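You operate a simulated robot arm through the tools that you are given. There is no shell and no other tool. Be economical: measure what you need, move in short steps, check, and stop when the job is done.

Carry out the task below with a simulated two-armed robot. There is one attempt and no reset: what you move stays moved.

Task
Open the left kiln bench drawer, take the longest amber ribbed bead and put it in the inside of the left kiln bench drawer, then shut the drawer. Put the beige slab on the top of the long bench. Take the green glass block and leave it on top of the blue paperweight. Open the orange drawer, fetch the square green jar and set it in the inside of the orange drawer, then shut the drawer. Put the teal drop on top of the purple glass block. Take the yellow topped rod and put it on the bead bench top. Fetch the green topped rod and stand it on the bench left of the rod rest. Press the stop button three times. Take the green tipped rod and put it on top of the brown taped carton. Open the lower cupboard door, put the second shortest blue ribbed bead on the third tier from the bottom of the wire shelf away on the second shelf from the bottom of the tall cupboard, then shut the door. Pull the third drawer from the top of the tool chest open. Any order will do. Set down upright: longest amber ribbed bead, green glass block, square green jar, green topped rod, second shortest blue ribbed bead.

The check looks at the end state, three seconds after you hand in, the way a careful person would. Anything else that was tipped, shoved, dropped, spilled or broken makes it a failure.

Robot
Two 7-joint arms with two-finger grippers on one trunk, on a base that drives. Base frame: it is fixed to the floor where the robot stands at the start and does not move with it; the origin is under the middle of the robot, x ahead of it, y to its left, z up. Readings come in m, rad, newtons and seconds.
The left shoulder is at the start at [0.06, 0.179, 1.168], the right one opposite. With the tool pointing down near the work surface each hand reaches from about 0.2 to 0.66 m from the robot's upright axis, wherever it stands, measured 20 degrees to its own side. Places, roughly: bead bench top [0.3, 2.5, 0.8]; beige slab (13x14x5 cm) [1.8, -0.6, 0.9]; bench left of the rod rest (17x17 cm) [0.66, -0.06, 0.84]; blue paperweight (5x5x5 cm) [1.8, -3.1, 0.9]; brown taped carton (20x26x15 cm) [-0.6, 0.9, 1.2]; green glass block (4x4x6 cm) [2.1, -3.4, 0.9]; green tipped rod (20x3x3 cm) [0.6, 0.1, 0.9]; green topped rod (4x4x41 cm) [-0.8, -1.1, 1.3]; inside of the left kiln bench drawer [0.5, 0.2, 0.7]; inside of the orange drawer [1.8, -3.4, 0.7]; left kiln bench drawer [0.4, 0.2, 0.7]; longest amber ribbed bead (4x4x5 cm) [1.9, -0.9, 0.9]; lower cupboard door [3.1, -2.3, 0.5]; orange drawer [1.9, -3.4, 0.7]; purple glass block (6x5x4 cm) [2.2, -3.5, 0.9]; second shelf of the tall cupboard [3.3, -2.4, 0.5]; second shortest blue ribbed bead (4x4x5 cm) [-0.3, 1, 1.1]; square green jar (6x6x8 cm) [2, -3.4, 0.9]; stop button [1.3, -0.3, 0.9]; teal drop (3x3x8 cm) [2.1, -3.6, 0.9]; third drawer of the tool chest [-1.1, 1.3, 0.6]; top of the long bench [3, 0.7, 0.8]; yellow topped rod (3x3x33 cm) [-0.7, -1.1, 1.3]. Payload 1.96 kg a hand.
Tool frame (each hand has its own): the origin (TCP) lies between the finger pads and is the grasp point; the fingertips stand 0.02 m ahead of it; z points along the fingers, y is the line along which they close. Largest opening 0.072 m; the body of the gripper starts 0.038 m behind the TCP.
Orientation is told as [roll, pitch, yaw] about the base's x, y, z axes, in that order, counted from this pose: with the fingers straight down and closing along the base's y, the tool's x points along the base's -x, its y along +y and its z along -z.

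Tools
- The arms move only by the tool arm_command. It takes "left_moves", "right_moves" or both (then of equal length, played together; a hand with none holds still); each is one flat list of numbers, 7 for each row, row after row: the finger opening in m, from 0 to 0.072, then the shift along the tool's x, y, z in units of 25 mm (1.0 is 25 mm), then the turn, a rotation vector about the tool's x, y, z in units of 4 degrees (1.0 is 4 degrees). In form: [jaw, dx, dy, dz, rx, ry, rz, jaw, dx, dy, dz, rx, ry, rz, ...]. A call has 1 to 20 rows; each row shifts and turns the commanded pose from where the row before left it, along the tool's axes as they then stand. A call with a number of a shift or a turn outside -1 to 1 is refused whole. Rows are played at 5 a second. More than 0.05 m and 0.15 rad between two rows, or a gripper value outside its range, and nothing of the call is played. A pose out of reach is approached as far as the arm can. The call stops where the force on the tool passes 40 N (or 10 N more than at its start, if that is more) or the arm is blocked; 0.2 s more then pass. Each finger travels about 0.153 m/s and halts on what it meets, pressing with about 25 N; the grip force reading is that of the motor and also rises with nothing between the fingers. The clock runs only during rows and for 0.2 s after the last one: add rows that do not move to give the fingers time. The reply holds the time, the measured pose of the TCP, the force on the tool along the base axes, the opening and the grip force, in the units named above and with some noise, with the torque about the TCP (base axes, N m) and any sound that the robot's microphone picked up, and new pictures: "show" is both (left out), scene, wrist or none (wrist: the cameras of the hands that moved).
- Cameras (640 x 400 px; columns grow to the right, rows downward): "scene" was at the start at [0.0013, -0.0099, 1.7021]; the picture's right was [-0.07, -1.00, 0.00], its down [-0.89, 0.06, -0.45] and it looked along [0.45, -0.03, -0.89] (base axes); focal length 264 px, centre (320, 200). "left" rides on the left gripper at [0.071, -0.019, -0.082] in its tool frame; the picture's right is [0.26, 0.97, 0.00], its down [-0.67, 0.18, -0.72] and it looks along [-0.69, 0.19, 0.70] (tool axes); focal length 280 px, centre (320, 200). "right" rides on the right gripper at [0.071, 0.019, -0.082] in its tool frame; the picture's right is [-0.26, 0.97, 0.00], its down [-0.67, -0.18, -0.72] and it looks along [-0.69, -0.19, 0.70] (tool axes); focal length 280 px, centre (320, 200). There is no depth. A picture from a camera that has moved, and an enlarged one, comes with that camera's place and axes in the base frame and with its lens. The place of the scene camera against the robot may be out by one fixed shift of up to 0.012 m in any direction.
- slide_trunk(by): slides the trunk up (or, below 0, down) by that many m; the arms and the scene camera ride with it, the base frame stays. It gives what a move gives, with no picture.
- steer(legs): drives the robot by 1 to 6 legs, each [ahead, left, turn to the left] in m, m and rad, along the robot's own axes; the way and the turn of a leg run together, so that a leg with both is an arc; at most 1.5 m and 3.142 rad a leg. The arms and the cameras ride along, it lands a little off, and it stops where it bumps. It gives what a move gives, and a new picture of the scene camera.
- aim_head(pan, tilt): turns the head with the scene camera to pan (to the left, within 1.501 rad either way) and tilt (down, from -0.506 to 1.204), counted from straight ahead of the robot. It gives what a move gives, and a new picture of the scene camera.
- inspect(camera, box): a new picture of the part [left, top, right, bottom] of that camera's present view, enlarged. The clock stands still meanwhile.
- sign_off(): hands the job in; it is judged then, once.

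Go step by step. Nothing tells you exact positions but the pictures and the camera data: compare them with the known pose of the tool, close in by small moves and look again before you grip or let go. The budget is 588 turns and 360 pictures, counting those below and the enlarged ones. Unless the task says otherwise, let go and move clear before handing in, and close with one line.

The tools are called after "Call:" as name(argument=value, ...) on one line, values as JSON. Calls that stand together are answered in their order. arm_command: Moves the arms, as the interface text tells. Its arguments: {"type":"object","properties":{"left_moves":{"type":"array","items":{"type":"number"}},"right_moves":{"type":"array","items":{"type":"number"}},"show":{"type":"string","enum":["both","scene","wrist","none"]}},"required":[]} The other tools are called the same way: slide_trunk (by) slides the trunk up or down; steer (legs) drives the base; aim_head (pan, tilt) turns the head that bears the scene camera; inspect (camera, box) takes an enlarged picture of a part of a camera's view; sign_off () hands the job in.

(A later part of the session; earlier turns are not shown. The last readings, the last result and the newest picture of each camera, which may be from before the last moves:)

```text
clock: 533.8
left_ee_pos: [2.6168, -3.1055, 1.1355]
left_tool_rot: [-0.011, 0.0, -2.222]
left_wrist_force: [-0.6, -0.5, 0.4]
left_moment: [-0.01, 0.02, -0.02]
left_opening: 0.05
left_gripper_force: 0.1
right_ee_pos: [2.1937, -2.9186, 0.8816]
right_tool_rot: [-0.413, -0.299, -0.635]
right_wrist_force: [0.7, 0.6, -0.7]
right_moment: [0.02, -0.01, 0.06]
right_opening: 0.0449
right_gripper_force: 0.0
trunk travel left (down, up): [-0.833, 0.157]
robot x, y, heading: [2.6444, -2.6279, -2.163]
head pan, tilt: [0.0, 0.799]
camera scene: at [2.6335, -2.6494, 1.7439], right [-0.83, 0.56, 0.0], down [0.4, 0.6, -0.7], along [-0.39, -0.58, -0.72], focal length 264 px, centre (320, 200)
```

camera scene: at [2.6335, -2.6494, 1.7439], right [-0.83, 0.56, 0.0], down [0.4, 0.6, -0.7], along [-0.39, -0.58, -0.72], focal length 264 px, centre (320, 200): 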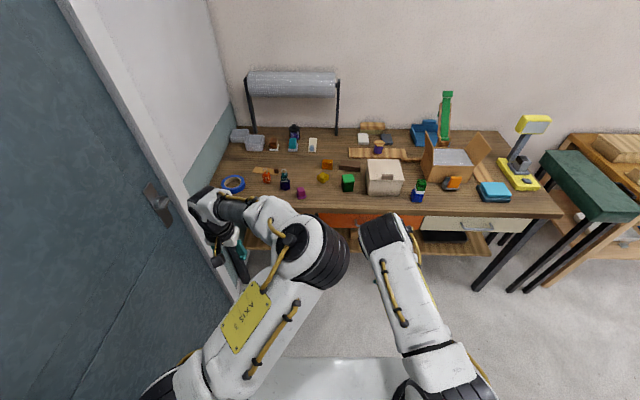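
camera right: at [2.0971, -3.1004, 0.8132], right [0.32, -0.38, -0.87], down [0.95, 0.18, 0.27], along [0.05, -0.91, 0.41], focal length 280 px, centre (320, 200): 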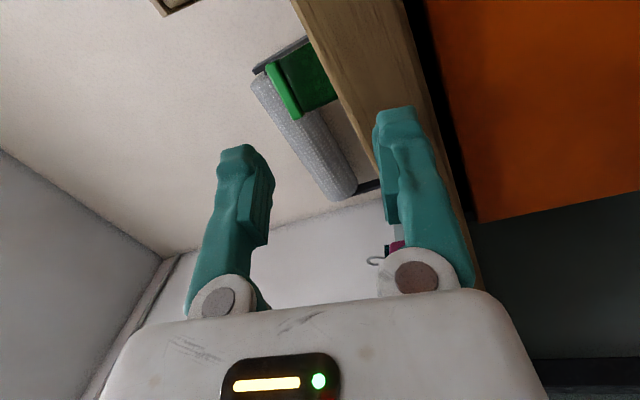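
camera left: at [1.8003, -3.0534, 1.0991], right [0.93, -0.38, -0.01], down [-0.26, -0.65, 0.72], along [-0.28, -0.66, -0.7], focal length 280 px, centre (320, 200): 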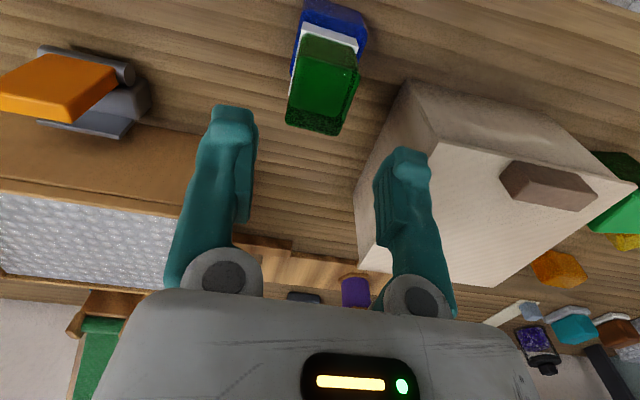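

Call:
arm_command(right_moves=[0.05, 0, 0, 0, -0.98, 0, 0, 0.05, 0, 0, 0, -0.98, 0, 0, 0.05, 0, 0, 0, -0.98, 0, 0, 0.05, 0, 0, 0, -0.98, 0, 0, 0.05, 0, 0, 0, -0.98, 0, 0, 0.05, 0, 0, 0, -0.98, 0, 0, 0.05, 0, 0, 0, 0, 0.86, 0, 0.05, 0, 0, 0, 0, 0.86, 0, 0.05, 0, 0, 0, 0, 0.86, 0, 0.05, 0, 0, 0, 0, 0.86, 0, 0.05, 0, 0, 0, 0, 0.86, 0, 0.05, 0, 0, 0, 0, 0, 1, 0.05, 0, 0, 0, 0, 0, 1, 0.05, 0, 0, 0, 0, 0, 1, 0.05, 0, 0, 0, 0, 0, 1, 0.05, 0, 0, 0, 0, 0, 1, 0.05, 0, 0, 0, 0, 0, 1, 0.05, 0, 0, 0, 0, 0, 1, 0.05, 0, 0, 0, 0, 0, 1, 0.05, 0, 0, 0, 0, 0, 1], show="none")

Call:
arm_command(right_moves=[0.05, 0, 0, 0, 0, 0, 1, 0.05, 0, 0, 0, 0, 0, 1, 0.05, 0, 0, 0, 0, 0, 1, 0.05, 0, 0, 0, 0, 0, 1, 0.05, 0, 0, 0, 0, 0, 1, 0.05, 0, 0, 0, 0, 0, 1, 0.05, 0, 0, 0, 0, 0, 1, 0.05, 0, 0, 0, 0, 0, 1, 0.05, 0, 0, 0, 0, 0, 1, 0.05, 0, 0, 0, 0, 0, 1, 0.05, 0, 0, 0, 0, 0, 1, 0.05, 0, 0, 0, 0, 0, 1, 0.05, 0, 0, 0, 0, 0, 0.9, 0.05, 0, -0.8, -0.9, 0, 0, 0, 0.05, 0, -0.8, -0.9, 0, 0, 0, 0.05, 0, -0.8, -0.9, 0, 0, 0, 0.05, 0, -0.8, -0.9, 0, 0, 0, 0.05, 0, 0, -0.9, 0, 0, 0, 0.05, 0, 0, -0.9, 0, 0, 0], left_moves=[0.05, 0, 0, 0, 0, 0, 1, 0.05, 0, 0, 0, 0, 0, 1, 0.05, 0, 0, 0, 0, 0, 1, 0.05, 0, 0, 0, 0, 0, 1, 0.05, 0, 0, 0, 0, 0, 1, 0.05, 0, 0, 0, 0, 0, 1, 0.05, 0, 0, 0, 0, 0, 1, 0.05, 0, 0, 0, 0, 0, 1, 0.05, 0, 0, 0, 0, 0, 1, 0.05, 0, 0, 0, 0, 0, 1, 0.05, 0, 0, 0, 0, 0, 1, 0.05, 0, 0, 0, 0, 0, 1, 0.05, 0, 0, 0, 0, 0, 1, 0.05, 0, 0, 0, 0, 0, 1, 0.05, 0, 0, 0, 0, 0, 1, 0.05, 0, 0, 0, 0, 0, 1, 0.05, 0, 0, 0, 0, 0, 1, 0.05, 0, 0, 0, 0, 0, 1, 0.05, 0, 0, 0, 0, 0, 1], show="scene")

```text
clock: 538.0
left_ee_pos: [2.6179, -3.106, 1.137]
left_tool_rot: [-0.01, -0.004, -2.221]
left_wrist_force: [0.5, 0.0, -0.2]
left_moment: [0.04, -0.02, 0.0]
left_opening: 0.0499
left_gripper_force: 0.0
right_ee_pos: [2.1936, -2.9187, 0.8825]
right_tool_rot: [-0.005, 0.0, -1.266]
right_wrist_force: [0.6, -0.6, 0.0]
right_moment: [0.03, -0.06, 0.02]
right_opening: 0.0499
right_gripper_force: 0.0
trunk travel left (down, up): [-0.833, 0.157]
robot x, y, heading: [2.6474, -2.6254, -2.158]
head pan, tilt: [0.0, 0.799]
```

```text
clock: 542.0
left_ee_pos: [2.6182, -3.1055, 1.1367]
left_tool_rot: [0.005, -0.012, 2.732]
left_wrist_force: [0.7, -0.9, 0.3]
left_moment: [0.0, -0.01, 0.0]
left_opening: 0.0501
left_gripper_force: 0.0
right_ee_pos: [2.1293, -2.8743, 1.018]
right_tool_rot: [-0.003, -0.003, -2.165]
right_wrist_force: [-0.1, -0.3, 0.1]
right_moment: [-0.03, -0.02, 0.03]
right_opening: 0.05
right_gripper_force: 0.0
trunk travel left (down, up): [-0.833, 0.157]
robot x, y, heading: [2.6493, -2.6273, -2.161]
head pan, tilt: [0.0, 0.799]
camera scene: at [2.6343, -2.6492, 1.7439], right [-0.83, 0.56, 0.0], down [0.4, 0.6, -0.7], along [-0.39, -0.58, -0.72], focal length 264 px, centre (320, 200)
```

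scene: 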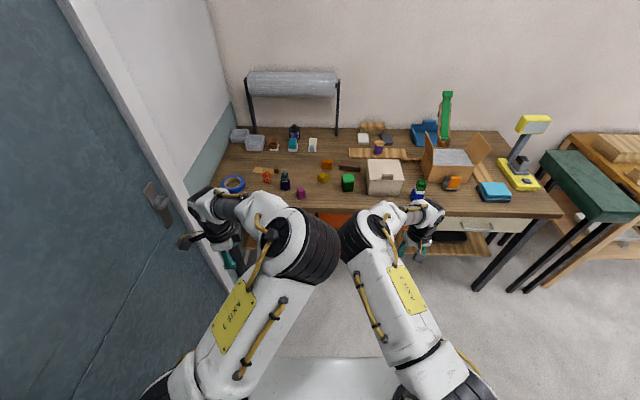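

I'll slide right so the left hand faces the drawer, then pitch the left hand forward like at the tool chest.

Call:
steer(legs=[[0, -0.46, 0]])

Call:
arm_command(left_moves=[0.04, 0, 0, 0, 0, 0, 0.9, 0.04, 0, 0, 0, 0, 0, 0.9, 0.04, 0, 0, 0, 0, 0, 0.8, 0.04, 0, 0, 0, -1, 0, 0, 0.04, 0, 0, 0, -1, 0, 0, 0.04, 0, 0, 0, -1, 0, 0, 0.04, 0, 0, 0, -1, 0, 0, 0.04, 0, 0, 0, -1, 0, 0, 0.04, 0, 0, 0, -1, 0, 0, 0.04, 0, 0, 0, -1, 0, 0, 0.04, 0, 0, 0, -1, 0, 0, 0.04, 0, 0, 0, -1, 0, 0, 0.04, 0, 0, 0, -1, 0, 0, 0.04, 0, 0, 0, -1, 0, 0, 0.04, 0, 0, 0, -1, 0, 0, 0.04, 0, 0, 0, -1, 0, 0, 0.04, 0, 0, 0, -1, 0, 0, 0.04, 0, 0, 0, -1, 0, 0, 0.04, 0, 0, 0, -1, 0, 0, 0.04, 0, 0, 0, -1, 0, 0], show="none")

Call:
arm_command(left_moves=[0.04, 0, 0, 0, -1, 0, 0, 0.04, 0, 0, 0, -1, 0, 0, 0.04, 0, 0, 0, -1, 0, 0, 0.04, 0, 0, 0, -1, 0, 0], show="none")

Call:
slide_trunk(by=-0.38)

Call:
arm_command(left_moves=[0.04, 0, 0, 0, 0, 0, 0], show="both")

```text
clock: 544.7
left_ee_pos: [2.2351, -2.8498, 1.136]
left_tool_rot: [0.001, -0.012, 2.735]
left_wrist_force: [0.5, 0.7, -0.4]
left_moment: [0.0, -0.03, 0.04]
left_opening: 0.0501
left_gripper_force: 0.0
right_ee_pos: [1.7462, -2.6176, 1.0189]
right_tool_rot: [-0.004, -0.004, -2.164]
right_wrist_force: [0.4, 0.2, -0.1]
right_moment: [0.03, -0.02, 0.0]
right_opening: 0.0498
right_gripper_force: 0.2
trunk travel left (down, up): [-0.833, 0.157]
robot x, y, heading: [2.2639, -2.373, -2.161]
head pan, tilt: [0.0, 0.799]
camera scene: at [2.2519, -2.3937, 1.744], right [-0.83, 0.56, 0.0], down [0.4, 0.6, -0.7], along [-0.39, -0.58, -0.72], focal length 264 px, centre (320, 200)
```

scene: 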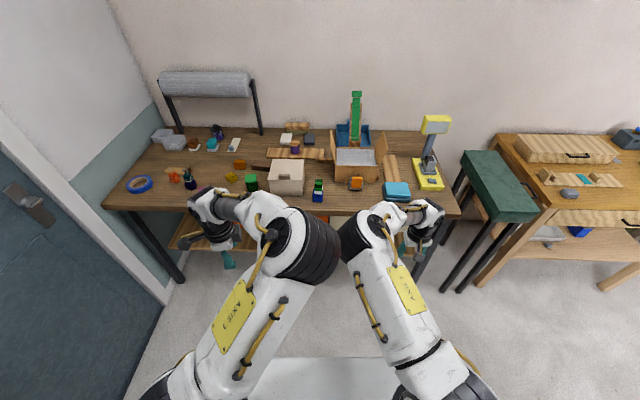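

```text
clock: 548.9
left_ee_pos: [2.2266, -2.8781, 1.1312]
left_tool_rot: [1.191, -0.011, 2.554]
left_wrist_force: [0.7, 0.3, -0.3]
left_moment: [-0.03, -0.04, 0.0]
left_opening: 0.0398
left_gripper_force: 0.0
left hand out of reach, approached as far as the arm can: row 14, 15, 16, 17, 18
right_ee_pos: [1.7445, -2.6186, 1.019]
right_tool_rot: [-0.002, -0.002, -2.165]
right_wrist_force: [0.7, 0.3, -0.7]
right_moment: [0.03, -0.01, 0.02]
right_opening: 0.05
right_gripper_force: 0.0
trunk travel left (down, up): [-0.833, 0.157]
robot x, y, heading: [2.2633, -2.3692, -2.16]
head pan, tilt: [0.0, 0.799]
```

```text
clock: 549.9
left_ee_pos: [2.2278, -2.8768, 1.1321]
left_tool_rot: [1.47, -0.013, 2.553]
left_wrist_force: [0.4, -0.5, -0.1]
left_moment: [-0.02, 0.04, 0.01]
left_opening: 0.0399
left_gripper_force: 0.1
right_ee_pos: [1.7464, -2.6178, 1.018]
right_tool_rot: [-0.002, -0.002, -2.164]
right_wrist_force: [0.1, 0.0, 0.3]
right_moment: [0.02, 0.0, 0.03]
right_opening: 0.05
right_gripper_force: 0.1
trunk travel left (down, up): [-0.833, 0.157]
robot x, y, heading: [2.2661, -2.372, -2.163]
head pan, tilt: [0.0, 0.799]
```

```text
clock: 553.6
left_ee_pos: [2.2269, -2.8757, 0.7527]
left_tool_rot: [1.469, -0.012, 2.554]
left_wrist_force: [1.0, 0.1, 0.3]
left_moment: [0.01, -0.03, 0.01]
left_opening: 0.0397
left_gripper_force: 0.0
right_ee_pos: [1.7461, -2.6169, 0.639]
right_tool_rot: [0.0, -0.004, -2.164]
right_wrist_force: [-0.2, -0.1, 0.3]
right_moment: [-0.02, -0.01, 0.02]
right_opening: 0.0502
right_gripper_force: 0.1
trunk travel left (down, up): [-0.453, 0.537]
robot x, y, heading: [2.263, -2.3682, -2.158]
head pan, tilt: [0.0, 0.799]
```

```text
clock: 554.0
left_ee_pos: [2.227, -2.8765, 0.7525]
left_tool_rot: [1.469, -0.01, 2.554]
left_wrist_force: [0.0, -0.2, -0.7]
left_moment: [0.01, 0.0, 0.01]
left_opening: 0.0402
left_gripper_force: 0.1
right_ee_pos: [1.7461, -2.6187, 0.6385]
right_tool_rot: [0.0, -0.002, -2.165]
right_wrist_force: [0.1, 0.2, 0.0]
right_moment: [-0.01, -0.01, -0.03]
right_opening: 0.0501
right_gripper_force: 0.1
trunk travel left (down, up): [-0.453, 0.537]
robot x, y, heading: [2.2631, -2.3729, -2.159]
head pan, tilt: [0.0, 0.799]
camera scene: at [2.2515, -2.3933, 1.364], right [-0.83, 0.56, 0.0], down [0.4, 0.6, -0.7], along [-0.39, -0.58, -0.72], focal length 264 px, centre (320, 200)
camera left: at [2.3329, -2.8453, 0.7394], right [0.17, -0.23, 0.96], down [-0.17, 0.95, 0.26], along [-0.97, -0.21, 0.12], focal length 280 px, centre (320, 200)
```

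scene: 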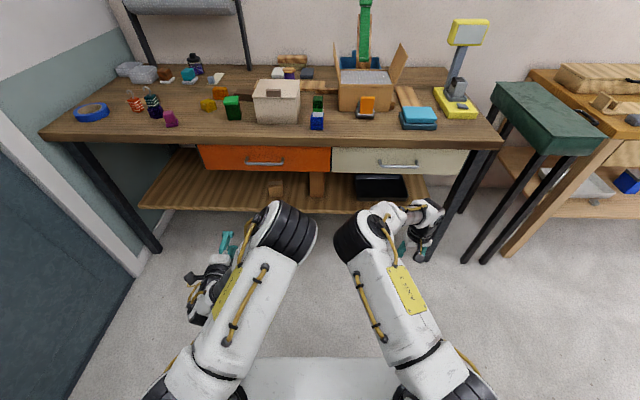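
left: 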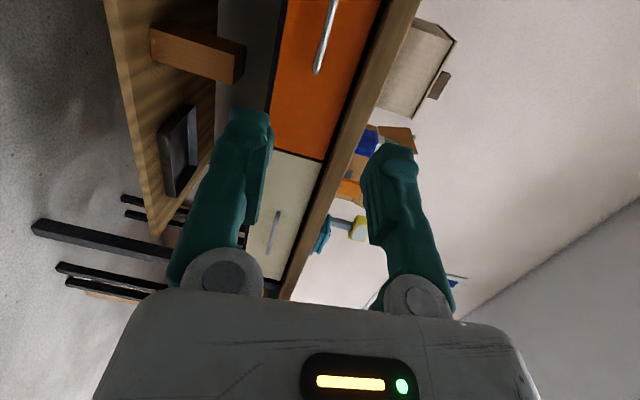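

The left hand is aligned with the orange handle. I'll drive closer.

Call:
steer(legs=[[0.27, -0.03, 0]])

Call:
inspect(camera="left", box=[0, 0, 640, 400])

```text
clock: 555.9
left_ee_pos: [2.0495, -3.0845, 0.7526]
left_tool_rot: [1.469, -0.009, 2.552]
left_wrist_force: [-0.8, -0.4, -0.6]
left_moment: [-0.01, 0.03, -0.03]
left_opening: 0.0398
left_gripper_force: 0.1
right_ee_pos: [1.5705, -2.8262, 0.6367]
right_tool_rot: [-0.001, 0.0, -2.166]
right_wrist_force: [13.4, 10.7, -16.4]
right_moment: [-0.55, 0.85, 0.14]
right_opening: 0.0499
right_gripper_force: 0.0
trunk travel left (down, up): [-0.453, 0.537]
robot x, y, heading: [2.0857, -2.5783, -2.162]
head pan, tilt: [0.0, 0.799]
camera scene: at [2.0752, -2.602, 1.3637], right [-0.83, 0.56, 0.0], down [0.4, 0.6, -0.7], along [-0.39, -0.58, -0.72], focal length 264 px, centre (320, 200)
```

scene: 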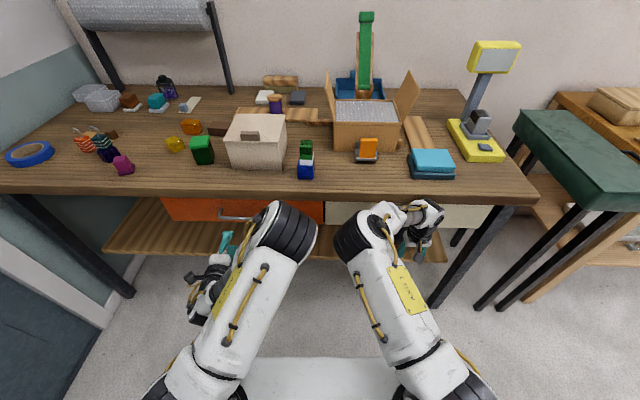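

```text
1.00 times, centred on (320, 200) of left (not enlarged: the box is as wide or as high as the picture)
camera zoom: at [2.1564, -3.0543, 0.7393], right [0.17, -0.23, 0.96], down [-0.17, 0.95, 0.26], along [-0.97, -0.21, 0.12], focal length 280 px, centre (320, 200)
```

zoom: 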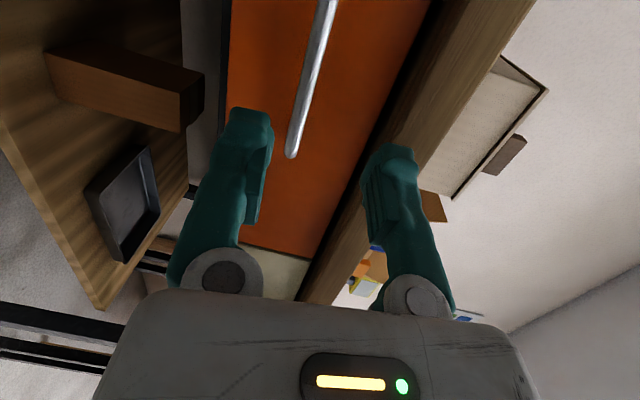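

The right hand is brushing the bench edge, so I'll pull it back. Then I'll advance the left hand onto the bar.

Call:
arm_command(right_moves=[0.05, 0.5, 0, -0.3, 0, 0, 0, 0.05, 0.8, 0, 0, 0, 0, 0, 0.05, 0.8, 0, 0, 0, 0, 0, 0.05, 0.8, 0, 0, 0, 0, 0], show="none")

Call:
arm_command(left_moves=[0.04, 0, -0.2, 0.7, 0, 0, 0, 0.04, 0, -0.2, 0.7, 0, 0, 0, 0.04, 0, 0, 0.7, 0, 0, 0, 0.04, 0, 0, 0.7, 0, 0, 0, 0.04, 0, 0, 0.7, 0, 0, 0, 0.04, 0, 0, 0.6, 0, 0, 0], show="wrist")

```text
clock: 556.4
left_ee_pos: [2.0498, -3.0842, 0.7512]
left_tool_rot: [1.468, -0.01, 2.551]
left_wrist_force: [0.4, 0.1, 0.0]
left_moment: [0.01, 0.01, 0.0]
left_opening: 0.0398
left_gripper_force: 0.0
right_ee_pos: [1.5805, -2.8117, 0.6383]
right_tool_rot: [0.006, 0.017, -2.164]
right_wrist_force: [-0.4, 1.6, -28.0]
right_moment: [0.99, -0.27, -0.07]
right_opening: 0.0501
right_gripper_force: 0.1
trunk travel left (down, up): [-0.453, 0.537]
robot x, y, heading: [2.0913, -2.581, -2.161]
head pan, tilt: [0.0, 0.799]
stopped in row 2 (right hand): the force on the tool passed its limit at 44 N (the readings are from after the stop); the commanded pose is now the measured one
```

```text
clock: 557.2
left_ee_pos: [2.0206, -3.1254, 0.7381]
left_tool_rot: [1.467, -0.009, 2.552]
left_wrist_force: [-0.5, 0.0, 0.4]
left_moment: [-0.02, -0.01, -0.04]
left_opening: 0.0399
left_gripper_force: 0.2
right_ee_pos: [1.5799, -2.812, 0.6381]
right_tool_rot: [0.005, 0.021, -2.164]
right_wrist_force: [-1.7, 2.4, -24.5]
right_moment: [0.8, -0.35, -0.13]
right_opening: 0.0499
right_gripper_force: 0.1
trunk travel left (down, up): [-0.453, 0.537]
robot x, y, heading: [2.0856, -2.5814, -2.163]
head pan, tilt: [0.0, 0.799]
stopped in row 4 (right hand): the force on the tool passed its limit at 41 N (the readings are from after the stop); the commanded pose is now the measured one
camera left: at [2.1266, -3.0963, 0.7248], right [0.17, -0.23, 0.96], down [-0.17, 0.95, 0.26], along [-0.97, -0.21, 0.12], focal length 280 px, centre (320, 200)
```

left: 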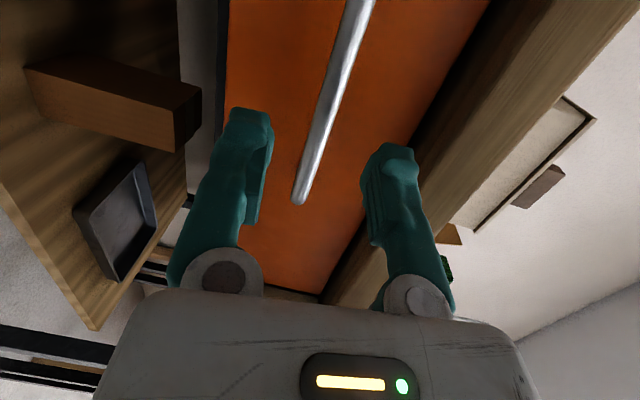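

The right hand seems caught under the white drawer's handle. I'll lower it slightly and pull straight back.

Call:
arm_command(right_moves=[0.05, 0, 0, 0.2, 0, 0, 0, 0.05, 0.4, 0, 0.1, 0, 0, 0, 0.05, 0.8, 0, 0, 0, 0, 0, 0.05, 0.8, 0, 0, 0, 0, 0, 0.05, 0.8, 0, 0, 0, 0, 0], show="scene")

```text
clock: 558.4
left_ee_pos: [2.0227, -3.1251, 0.7375]
left_tool_rot: [1.469, -0.011, 2.552]
left_wrist_force: [1.3, 0.1, -0.5]
left_moment: [-0.02, -0.03, -0.05]
left_opening: 0.04
left_gripper_force: 0.1
right_ee_pos: [1.6205, -2.7568, 0.6327]
right_tool_rot: [0.005, 0.009, -2.164]
right_wrist_force: [-0.2, 0.3, 0.5]
right_moment: [0.03, -0.03, -0.01]
right_opening: 0.0501
right_gripper_force: 0.2
trunk travel left (down, up): [-0.453, 0.537]
robot x, y, heading: [2.0888, -2.5738, -2.163]
head pan, tilt: [0.0, 0.799]
camera scene: at [2.0755, -2.6024, 1.364], right [-0.83, 0.56, 0.0], down [0.4, 0.6, -0.7], along [-0.39, -0.58, -0.72], focal length 264 px, centre (320, 200)
```

scene: 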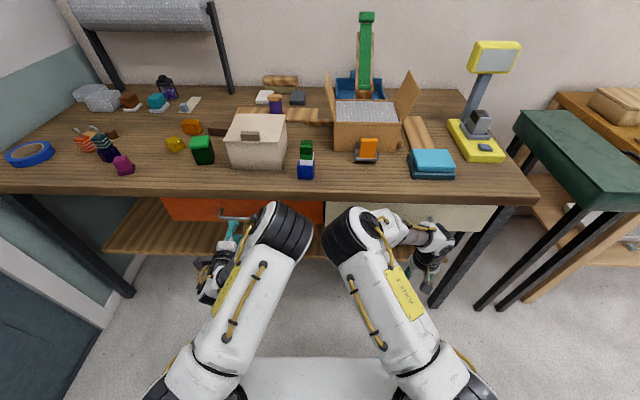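

Call:
arm_command(left_moves=[0.04, 0, 0, 0.6, 0, 0, 0, 0.04, 0, 0, 0.6, 0, 0, 0, 0.04, 0, 0, 0.6, 0, 0, 0, 0.04, 0, 0, 0.5, 0, 0, 0, 0.0, 0, 0, 0, 0, 0, 0, 0.0, 0, 0, 0, 0, 0, 0, 0.0, 0, 0, 0, 0, 0, 0], show="wrist")

```text
clock: 560.0
left_ee_pos: [1.9904, -3.1726, 0.7359]
left_tool_rot: [1.477, -0.008, 2.553]
left_wrist_force: [2.8, -4.8, 27.8]
left_moment: [-0.19, -0.23, -0.34]
left_opening: 0.006
left_gripper_force: 32.0
right_ee_pos: [1.6204, -2.7563, 0.6336]
right_tool_rot: [0.004, 0.009, -2.166]
right_wrist_force: [0.1, -0.7, -0.4]
right_moment: [0.01, 0.0, 0.01]
right_opening: 0.0496
right_gripper_force: 0.1
trunk travel left (down, up): [-0.453, 0.537]
robot x, y, heading: [2.0853, -2.5802, -2.161]
head pan, tilt: [0.0, 0.799]
camera left: at [2.0964, -3.1429, 0.7215], right [0.17, -0.23, 0.96], down [-0.17, 0.95, 0.26], along [-0.97, -0.21, 0.13], focal length 280 px, centre (320, 200)
```

left: 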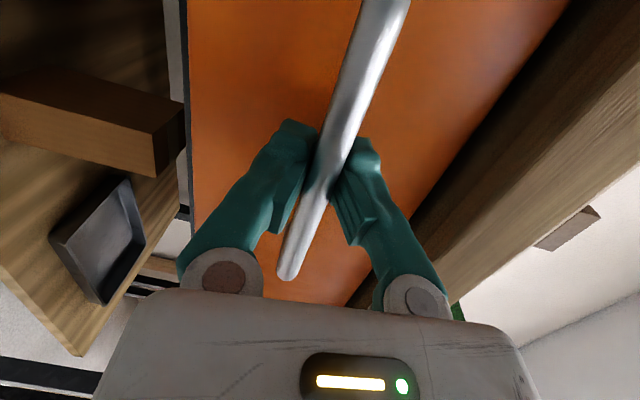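

I've gripped the orange drawer's handle. I'll ease the vertical load and pull by driving back.

Call:
arm_command(left_moves=[0.0, 0, 0.08, -0.05, 0, 0, 0, 0.0, 0, 0, -0.15, 0, 0, 0, 0.0, 0, 0, -0.2, 0, 0, 0, 0.0, 0, 0, -0.2, 0, 0, 0], show="none")

Call:
steer(legs=[[-0.1, 0, 0], [-0.1, 0, 0]])

```text
clock: 561.0
left_ee_pos: [2.0001, -3.1602, 0.7338]
left_tool_rot: [1.467, -0.009, 2.553]
left_wrist_force: [5.7, -4.1, 7.9]
left_moment: [-0.2, -0.36, 0.4]
left_opening: 0.0059
left_gripper_force: 32.8
right_ee_pos: [1.6219, -2.7554, 0.6334]
right_tool_rot: [0.002, 0.011, -2.164]
right_wrist_force: [0.7, -0.1, -1.6]
right_moment: [-0.01, 0.0, 0.0]
right_opening: 0.0501
right_gripper_force: 0.1
trunk travel left (down, up): [-0.453, 0.537]
robot x, y, heading: [2.0887, -2.5792, -2.157]
head pan, tilt: [0.0, 0.799]
```

```text
clock: 562.9
left_ee_pos: [2.1068, -2.9944, 0.735]
left_tool_rot: [1.467, -0.014, 2.546]
left_wrist_force: [-2.8, 0.7, -7.0]
left_moment: [0.05, -0.08, -0.05]
left_opening: 0.0001
left_gripper_force: 29.7
right_ee_pos: [1.731, -2.5895, 0.6342]
right_tool_rot: [0.003, 0.011, -2.165]
right_wrist_force: [-0.1, 0.3, 1.0]
right_moment: [0.01, 0.02, 0.03]
right_opening: 0.0502
right_gripper_force: 0.1
trunk travel left (down, up): [-0.453, 0.537]
robot x, y, heading: [2.1995, -2.4127, -2.161]
head pan, tilt: [0.0, 0.799]
camera scene: at [2.1868, -2.4363, 1.3639], right [-0.83, 0.56, 0.0], down [0.4, 0.59, -0.7], along [-0.39, -0.58, -0.72], focal length 264 px, centre (320, 200)
```

scene: 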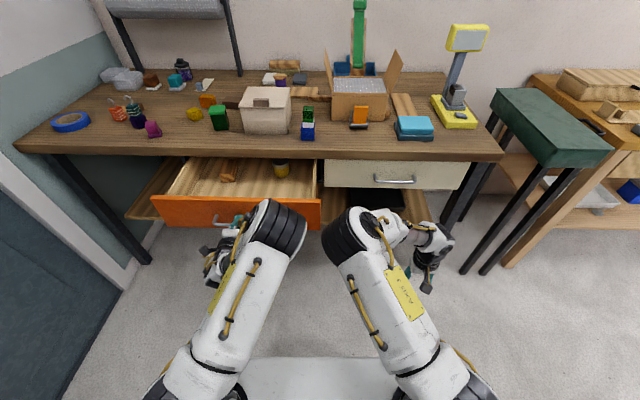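

The drawer is open about 20 cm. I'll release, back off and raise the trunk, then go for the jar with the right hand.

Call:
arm_command(left_moves=[0.05, 0, 0, 0, 0, 0, 0, 0.05, 0, 0, 0, 0, 0, 0], show="wrist")

Call:
steer(legs=[[-0.15, 0, 0]])

Call:
slide_trunk(by=0.36)

```text
clock: 563.5
left_ee_pos: [2.1072, -2.9934, 0.735]
left_tool_rot: [1.467, -0.013, 2.548]
left_wrist_force: [0.0, 0.0, -0.8]
left_moment: [0.02, 0.0, -0.02]
left_opening: 0.0496
left_gripper_force: 0.0
right_ee_pos: [1.7316, -2.5895, 0.6331]
right_tool_rot: [0.003, 0.011, -2.166]
right_wrist_force: [0.3, 0.3, -0.6]
right_moment: [-0.01, 0.04, 0.0]
right_opening: 0.0502
right_gripper_force: 0.1
trunk travel left (down, up): [-0.453, 0.537]
robot x, y, heading: [2.2003, -2.4145, -2.163]
head pan, tilt: [0.0, 0.799]
camera left: at [2.2132, -2.9645, 0.7218], right [0.17, -0.24, 0.96], down [-0.17, 0.95, 0.26], along [-0.97, -0.21, 0.12], focal length 280 px, centre (320, 200)
```

left: 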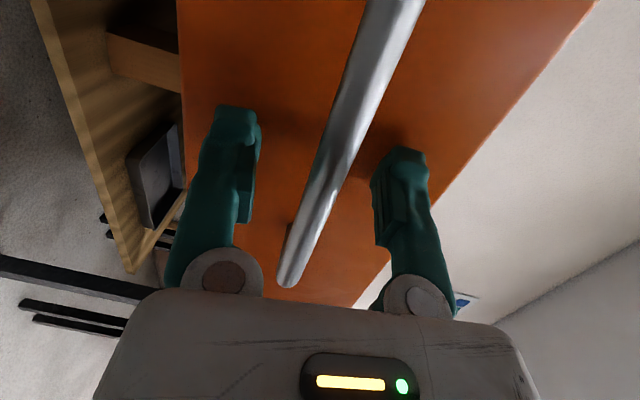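

```text
clock: 564.9
left_ee_pos: [2.1893, -2.8687, 0.7353]
left_tool_rot: [1.47, -0.013, 2.547]
left_wrist_force: [0.6, 0.2, -0.5]
left_moment: [0.03, -0.02, 0.05]
left_opening: 0.05
left_gripper_force: 0.1
right_ee_pos: [1.814, -2.4642, 0.6342]
right_tool_rot: [0.002, 0.012, -2.167]
right_wrist_force: [0.0, 0.1, -0.5]
right_moment: [0.0, 0.04, 0.0]
right_opening: 0.0499
right_gripper_force: 0.0
trunk travel left (down, up): [-0.453, 0.537]
robot x, y, heading: [2.2818, -2.2858, -2.168]
head pan, tilt: [0.0, 0.799]
camera scene: at [2.2705, -2.3116, 1.364], right [-0.83, 0.56, 0.0], down [0.4, 0.59, -0.7], along [-0.39, -0.58, -0.72], focal length 264 px, centre (320, 200)
```

scene: 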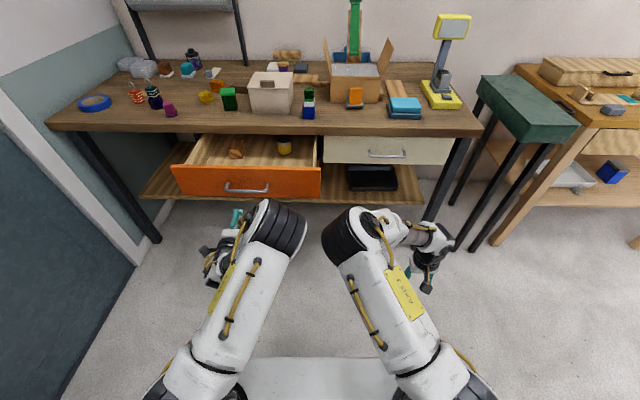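

```text
clock: 568.4
left_ee_pos: [2.1901, -2.8692, 1.095]
left_tool_rot: [1.467, -0.011, 2.544]
left_wrist_force: [-0.5, -0.8, -0.6]
left_moment: [-0.02, -0.01, -0.02]
left_opening: 0.05
left_gripper_force: 0.1
right_ee_pos: [1.8144, -2.4651, 0.9931]
right_tool_rot: [0.003, 0.012, -2.166]
right_wrist_force: [-1.0, -0.2, 0.5]
right_moment: [0.01, 0.02, -0.02]
right_opening: 0.0497
right_gripper_force: 0.1
trunk travel left (down, up): [-0.813, 0.177]
robot x, y, heading: [2.2848, -2.2917, -2.166]
head pan, tilt: [0.0, 0.799]
```

Call:
steer(legs=[[0, 0.5, 0], [0.36, 0, 0]])

Call:
arm_command(right_moves=[0.07, -0.6, 0.4, 0, 0, 0, 0, 0.07, -0.6, 0.4, 0, 0, 0, 0, 0.07, -0.6, 0.4, 0, 0, 0, 0, 0.07, -0.6, 0.4, 0, 0, 0, 0], show="both")

```text
clock: 571.1
left_ee_pos: [2.5843, -3.1348, 1.0929]
left_tool_rot: [1.469, -0.015, 2.553]
left_wrist_force: [1.3, -0.1, -0.4]
left_moment: [-0.01, 0.01, -0.04]
left_opening: 0.05
left_gripper_force: 0.0
right_ee_pos: [2.2044, -2.7336, 0.994]
right_tool_rot: [-0.001, 0.009, -2.156]
right_wrist_force: [-0.4, 0.6, 0.1]
right_moment: [0.0, 0.03, 0.0]
right_opening: 0.05
right_gripper_force: 0.0
trunk travel left (down, up): [-0.813, 0.177]
robot x, y, heading: [2.6687, -2.5534, -2.158]
head pan, tilt: [0.0, 0.799]
stopped in leg 1: the robot was blocked; the commanded pose is now the measured one
camera scene: at [2.6603, -2.5783, 1.724], right [-0.83, 0.55, 0.0], down [0.39, 0.6, -0.7], along [-0.39, -0.58, -0.72], focal length 264 px, centre (320, 200)
```

scene: 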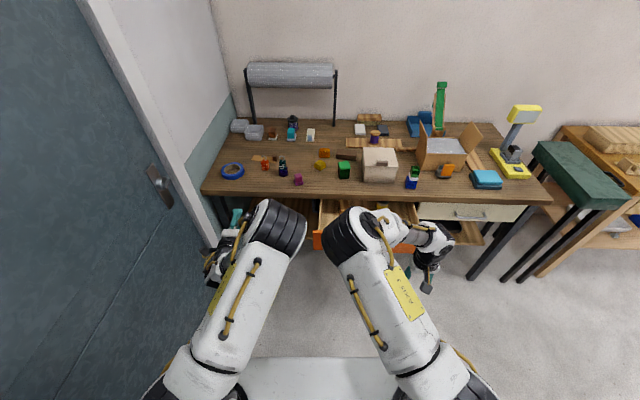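

```text
clock: 572.1
left_ee_pos: [2.58, -3.1337, 1.0938]
left_tool_rot: [1.469, -0.014, 2.554]
left_wrist_force: [0.5, 0.0, 0.0]
left_moment: [0.03, 0.01, 0.0]
left_opening: 0.0499
left_gripper_force: 0.1
right_ee_pos: [2.202, -2.8044, 0.9927]
right_tool_rot: [0.001, 0.012, -2.156]
right_wrist_force: [0.1, -0.4, 0.4]
right_moment: [0.01, 0.04, -0.01]
right_opening: 0.0701
right_gripper_force: 0.1
trunk travel left (down, up): [-0.813, 0.177]
robot x, y, heading: [2.6689, -2.554, -2.154]
head pan, tilt: [0.0, 0.799]
camera scene: at [2.6561, -2.5763, 1.724], right [-0.83, 0.55, 0.0], down [0.4, 0.6, -0.7], along [-0.39, -0.58, -0.72], focal length 264 px, centre (320, 200)
camera right: at [2.2564, -2.7564, 1.0747], right [0.66, -0.75, 0.0], down [-0.53, -0.47, 0.71], along [-0.53, -0.47, -0.71], focal length 280 px, centre (320, 200)
```

scene: 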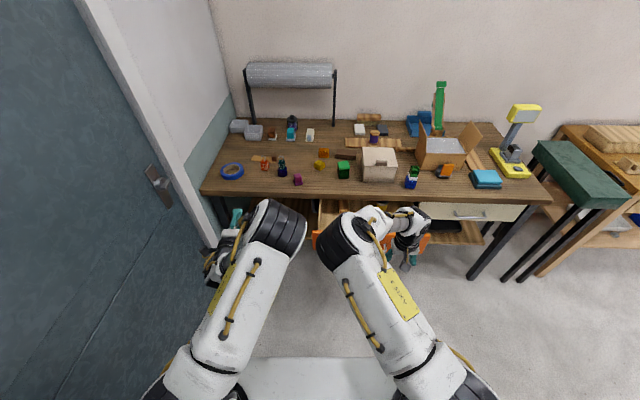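
right: 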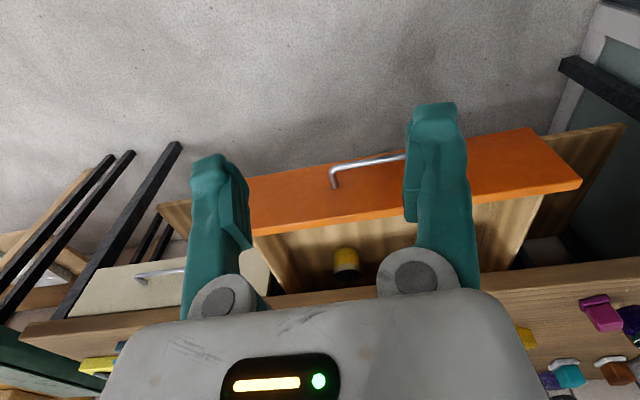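

The room door is on my left. I'll drive forward and move the right hand over the jar.

Call:
steer(legs=[[0, -0.05, 0], [0.46, 0, 0]])

Call:
arm_command(right_moves=[0.07, -0.5, 0.7, -0.4, 0, 0, 0, 0.07, -0.5, 0.7, -0.4, 0, 0, 0, 0.07, -0.5, 0.7, 0, 0, 0, 0, 0.07, -0.5, 0.7, 0, 0, 0, 0, 0.07, -0.5, 0.7, 0, 0, 0, 0, 0.07, -0.5, 0.7, 0, 0, 0, 0], show="both")

```text
clock: 575.4
left_ee_pos: [2.2851, -3.4847, 1.0952]
left_tool_rot: [1.468, -0.011, 2.551]
left_wrist_force: [-0.7, -0.4, -0.2]
left_moment: [0.0, -0.02, 0.02]
left_opening: 0.0499
left_gripper_force: 0.1
right_ee_pos: [1.9076, -3.1541, 0.9923]
right_tool_rot: [0.003, 0.01, -2.16]
right_wrist_force: [0.7, 0.6, -0.3]
right_moment: [-0.01, -0.01, 0.0]
right_opening: 0.07
right_gripper_force: 0.0
trunk travel left (down, up): [-0.813, 0.177]
robot x, y, heading: [2.3764, -2.9029, -2.16]
head pan, tilt: [0.0, 0.799]
camera scene: at [2.3618, -2.9269, 1.724], right [-0.83, 0.55, 0.0], down [0.4, 0.6, -0.7], along [-0.39, -0.58, -0.72], focal length 264 px, centre (320, 200)
```

scene: 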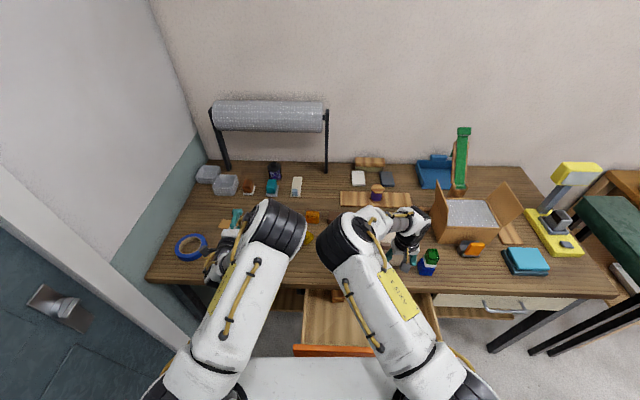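

```text
clock: 576.8
left_ee_pos: [2.2853, -3.4856, 1.0945]
left_tool_rot: [1.466, -0.013, 2.551]
left_wrist_force: [-0.4, -0.3, 0.3]
left_moment: [0.03, 0.02, 0.01]
left_opening: 0.05
left_gripper_force: 0.0
right_ee_pos: [1.9528, -3.2751, 1.0128]
right_tool_rot: [0.002, 0.012, -2.162]
right_wrist_force: [-1.0, -0.6, 0.4]
right_moment: [0.0, -0.01, 0.01]
right_opening: 0.0699
right_gripper_force: 0.1
trunk travel left (down, up): [-0.813, 0.177]
robot x, y, heading: [2.3716, -2.9025, -2.159]
head pan, tilt: [0.0, 0.799]
camera scene: at [2.3619, -2.9278, 1.724], right [-0.83, 0.55, 0.0], down [0.4, 0.6, -0.7], along [-0.39, -0.58, -0.72], focal length 264 px, centre (320, 200)
camera right: at [2.0077, -3.228, 1.0941], right [0.66, -0.75, 0.0], down [-0.53, -0.46, 0.71], along [-0.53, -0.46, -0.71], focal length 280 px, centre (320, 200)
```

scene: 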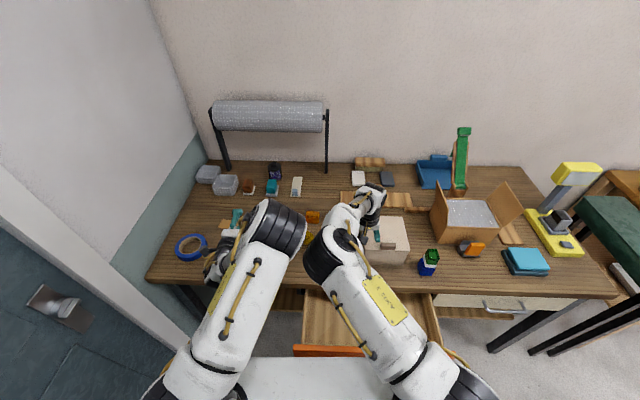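
right: 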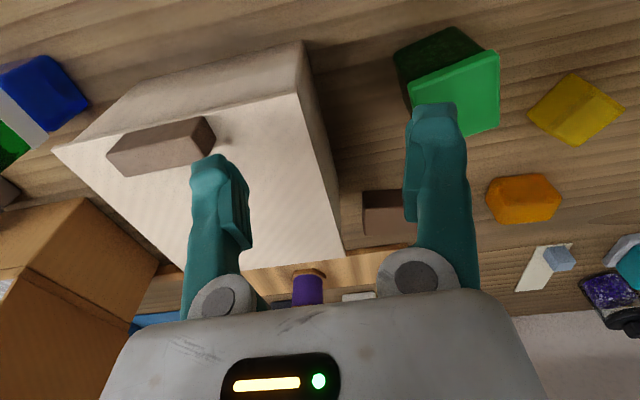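

Call:
inspect(camera="right", box=[370, 10, 530, 150])

```text
2.86 times, centred on (450, 80) of right
camera zoom: at [2.0077, -3.228, 1.0941], right [0.66, -0.75, 0.0], down [-0.53, -0.46, 0.71], along [-0.53, -0.46, -0.71], focal length 801 px, centre (-51, 543)
```

zoom: 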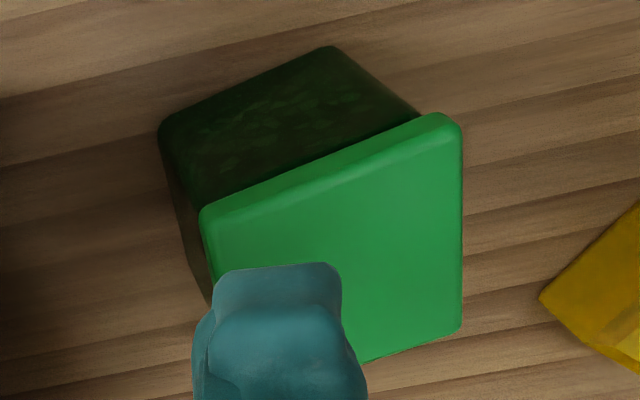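

I measured the jar: centre at (1.9975, -3.376), rotated about 8°. I'll move over it and align.

Call:
arm_command(right_moves=[0.072, -0.47, 0.75, 0, 0, 0, 0, 0.072, -0.47, 0.75, 0, 0, 0, 0, 0.072, -0.47, 0.75, 0, 0, 0, 0, 0.072, -0.47, 0.75, 0, 0, 0, 0, 0.072, -0.47, 0.75, 0, 0, 0, 0, 0.072, 0, 0, 0, 0, 0, -0.95, 0.072, 0, 0, 0, 0, 0, -0.95], show="wrist")

```text
clock: 578.4
left_ee_pos: [2.2857, -3.4844, 1.0949]
left_tool_rot: [1.467, -0.012, 2.552]
left_wrist_force: [0.7, -0.4, 0.4]
left_moment: [0.0, 0.03, 0.0]
left_opening: 0.05
left_gripper_force: 0.0
right_ee_pos: [1.9984, -3.3764, 1.0118]
right_tool_rot: [0.002, 0.01, -2.026]
right_wrist_force: [0.9, 0.7, -0.8]
right_moment: [-0.01, -0.04, 0.01]
right_opening: 0.072
right_gripper_force: 0.2
trunk travel left (down, up): [-0.813, 0.177]
robot x, y, heading: [2.3741, -2.9026, -2.161]
head pan, tilt: [0.0, 0.799]
camera right: at [2.0456, -3.3219, 1.0934], right [0.75, -0.66, 0.0], down [-0.47, -0.53, 0.71], along [-0.47, -0.53, -0.71], focal length 280 px, centre (320, 200)
```

right: 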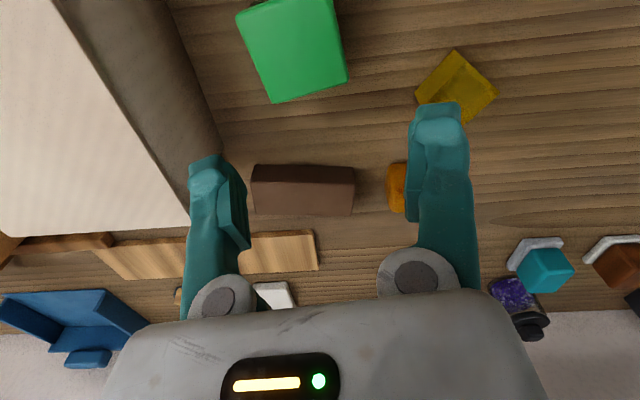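

Triangulating both views, the lid top is at z≈0.92 and the centre at (1.998, -3.352). I'll correct and descend.

Call:
arm_command(right_moves=[0.072, 0.44, -0.22, 0, 0, 0, 0, 0.072, 0.44, -0.21, 0, 0, 0, 0, 0.072, 0, 0, 0.8, 0, 0, 0, 0.072, 0, 0, 0.8, 0, 0, 0], show="wrist")

```text
clock: 579.4
left_ee_pos: [2.2856, -3.4854, 1.0946]
left_tool_rot: [1.467, -0.012, 2.553]
left_wrist_force: [-0.8, -0.5, 0.1]
left_moment: [-0.02, -0.01, -0.01]
left_opening: 0.0501
left_gripper_force: 0.0
right_ee_pos: [1.9978, -3.3517, 0.972]
right_tool_rot: [0.004, 0.011, -2.029]
right_wrist_force: [0.5, 1.3, 0.4]
right_moment: [0.02, -0.01, 0.01]
right_opening: 0.0721
right_gripper_force: 0.1
trunk travel left (down, up): [-0.813, 0.177]
robot x, y, heading: [2.3725, -2.9069, -2.162]
head pan, tilt: [0.0, 0.799]
camera right: at [2.0457, -3.2976, 1.0538], right [0.75, -0.66, 0.0], down [-0.47, -0.53, 0.71], along [-0.47, -0.53, -0.71], focal length 280 px, centre (320, 200)
```

right: 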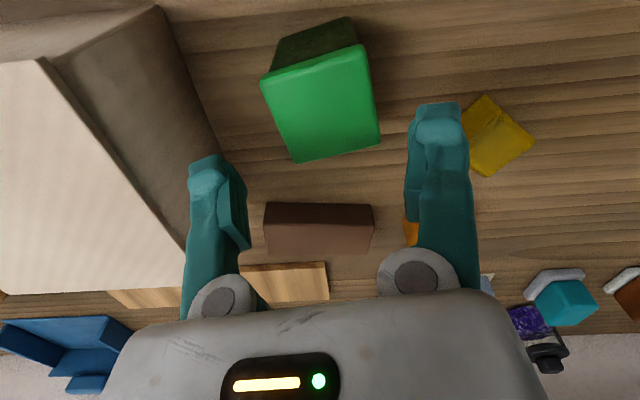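

Call:
arm_command(right_moves=[0.072, 0, 0.12, 0.8, 0, 0, 0, 0.072, 0, 0, 0.8, 0, 0, 0, 0.072, 0, 0, 0.7, 0, 0, 0, 0.072, 0, 0, 0.5, 0, 0, 0, 0.072, 0, 0, 0.3, 0, 0, 0, 0.03, 0, 0, 0, 0, 0, 0, 0.03, 0, 0, 0, 0, 0, 0], show="wrist")

```text
clock: 581.0
left_ee_pos: [2.2857, -3.4853, 1.0949]
left_tool_rot: [1.467, -0.011, 2.551]
left_wrist_force: [-0.2, 0.8, 0.6]
left_moment: [0.0, -0.01, 0.0]
left_opening: 0.05
left_gripper_force: 0.1
right_ee_pos: [2.0015, -3.3526, 0.896]
right_tool_rot: [0.004, 0.012, -2.029]
right_wrist_force: [-1.1, -1.1, 4.5]
right_moment: [0.1, -0.01, 0.07]
right_opening: 0.0616
right_gripper_force: 24.9
trunk travel left (down, up): [-0.813, 0.177]
robot x, y, heading: [2.3758, -2.9094, -2.159]
head pan, tilt: [0.0, 0.799]
camera right: at [2.0492, -3.2975, 0.9765], right [0.75, -0.66, 0.0], down [-0.47, -0.53, 0.71], along [-0.47, -0.53, -0.71], focal length 280 px, centre (320, 200)
```

right: 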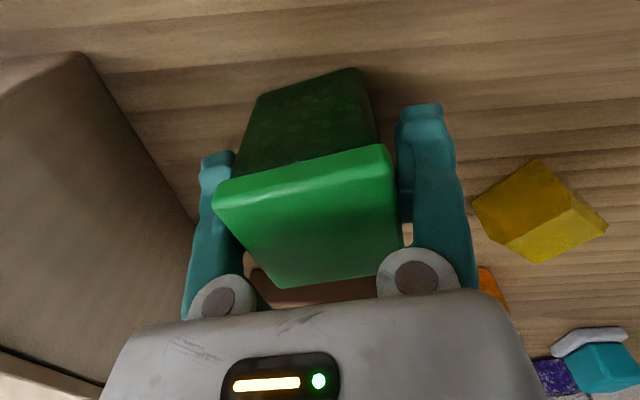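

The jar is gripped. I'll lift it and drive back so it's above the open drawer.

Call:
arm_command(right_moves=[0.03, 0, 0, -0.4, 0, 0, 0, 0.03, 0, 0, -0.9, 0, 0, 0, 0.03, 0, 0, -0.9, 0, 0, 0, 0.03, 0, 0, -0.9, 0, 0, 0, 0.03, 0, 0, -0.9, 0, 0, 0, 0.03, 0, 0, -0.9, 0, 0, 0], show="none")

Call:
steer(legs=[[-0.22, -0.05, 0]])

Call:
inspect(camera="right", box=[0, 0, 640, 400])

```text
clock: 582.4
left_ee_pos: [2.2848, -3.4846, 1.0948]
left_tool_rot: [1.467, -0.013, 2.551]
left_wrist_force: [0.2, 0.1, 0.2]
left_moment: [0.01, -0.04, 0.0]
left_opening: 0.05
left_gripper_force: 0.0
right_ee_pos: [2.0007, -3.3535, 1.0171]
right_tool_rot: [0.005, 0.011, -2.028]
right_wrist_force: [0.4, -0.2, -2.0]
right_moment: [-0.02, 0.01, 0.01]
right_opening: 0.0616
right_gripper_force: 24.9
trunk travel left (down, up): [-0.813, 0.177]
robot x, y, heading: [2.3757, -2.9037, -2.157]
head pan, tilt: [0.0, 0.799]
```

```text
clock: 584.1
left_ee_pos: [2.3642, -3.2751, 1.094]
left_tool_rot: [1.467, -0.012, 2.551]
left_wrist_force: [-0.7, -0.5, -0.4]
left_moment: [0.01, 0.03, 0.01]
left_opening: 0.05
left_gripper_force: 0.1
right_ee_pos: [2.0816, -3.1424, 1.0163]
right_tool_rot: [0.003, 0.014, -2.028]
right_wrist_force: [-0.7, -0.4, -2.2]
right_moment: [0.01, -0.02, 0.03]
right_opening: 0.0613
right_gripper_force: 25.2
trunk travel left (down, up): [-0.813, 0.177]
robot x, y, heading: [2.4584, -2.6962, -2.16]
head pan, tilt: [0.0, 0.799]
camera scene: at [2.4413, -2.7174, 1.7239], right [-0.83, 0.55, 0.0], down [0.4, 0.6, -0.7], along [-0.39, -0.58, -0.72], focal length 264 px, centre (320, 200)
```

scene: 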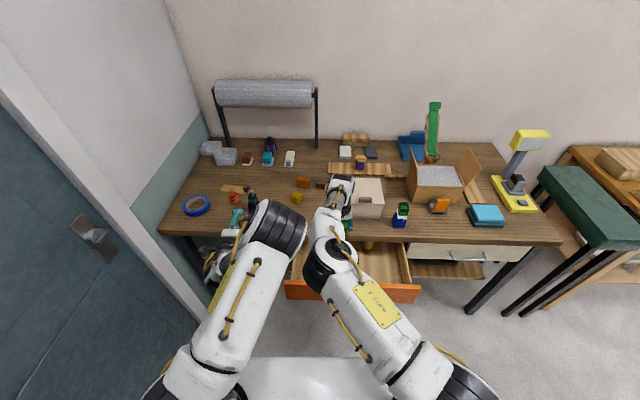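

```text
1.00 times, centred on (320, 200) of right (not enlarged: the box is as wide or as high as the picture)
camera zoom: at [2.1287, -3.0882, 1.0982], right [0.75, -0.66, 0.0], down [-0.47, -0.53, 0.71], along [-0.47, -0.53, -0.71], focal length 280 px, centre (320, 200)
```

zoom: 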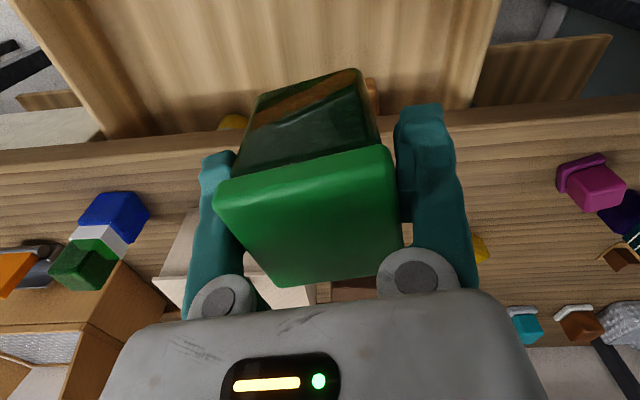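

The jar is over the gap between the drawer front and the bench edge. I'll lower it into the drawer.

Call:
arm_command(right_moves=[0.03, -0.3, 0, 0.8, 0, 0, 0, 0.03, 0, 0, 0.8, 0, 0, 0, 0.03, 0, 0, 0.8, 0, 0, 0, 0.03, 0, 0, 0.8, 0, 0, 0, 0.03, 0, 0, 0.8, 0, 0, 0, 0.03, 0, 0, 0.8, 0, 0, 0, 0.03, 0, 0, 0.8, 0, 0, 0], show="both")

```text
clock: 585.7
left_ee_pos: [2.3654, -3.2739, 1.0945]
left_tool_rot: [1.469, -0.012, 2.551]
left_wrist_force: [-0.6, -0.5, 0.0]
left_moment: [-0.03, 0.01, -0.02]
left_opening: 0.0501
left_gripper_force: 0.0
right_ee_pos: [2.0778, -3.1473, 0.8765]
right_tool_rot: [0.004, 0.011, -2.029]
right_wrist_force: [0.5, 0.3, -2.8]
right_moment: [0.02, -0.03, 0.02]
right_opening: 0.0615
right_gripper_force: 25.1
trunk travel left (down, up): [-0.813, 0.177]
robot x, y, heading: [2.4567, -2.6942, -2.158]
head pan, tilt: [0.0, 0.799]
camera scene: at [2.4407, -2.7171, 1.724], right [-0.83, 0.55, 0.0], down [0.4, 0.6, -0.7], along [-0.39, -0.58, -0.72], focal length 264 px, centre (320, 200)
camera right: at [2.1259, -3.0931, 0.958], right [0.75, -0.66, 0.0], down [-0.47, -0.53, 0.71], along [-0.47, -0.53, -0.71], focal length 280 px, centre (320, 200)
```

scene: 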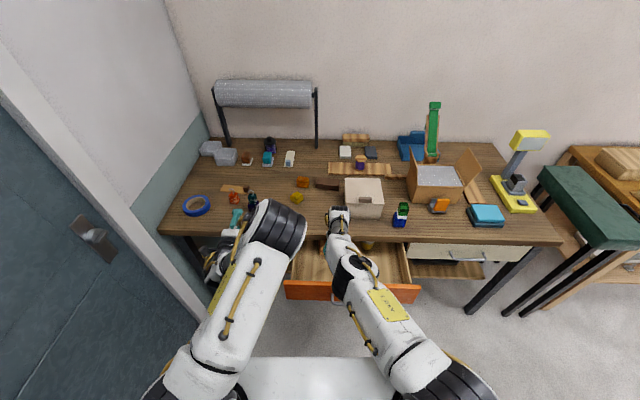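
right: 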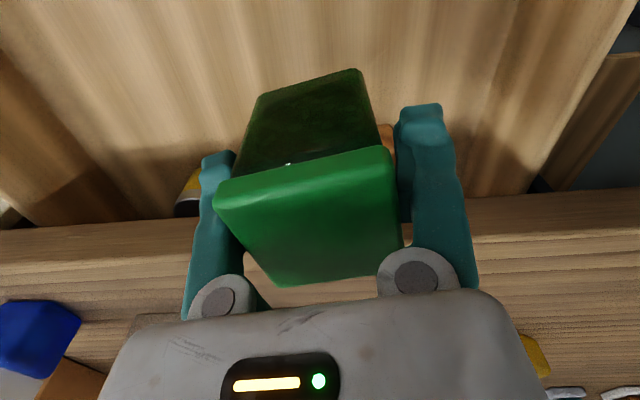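

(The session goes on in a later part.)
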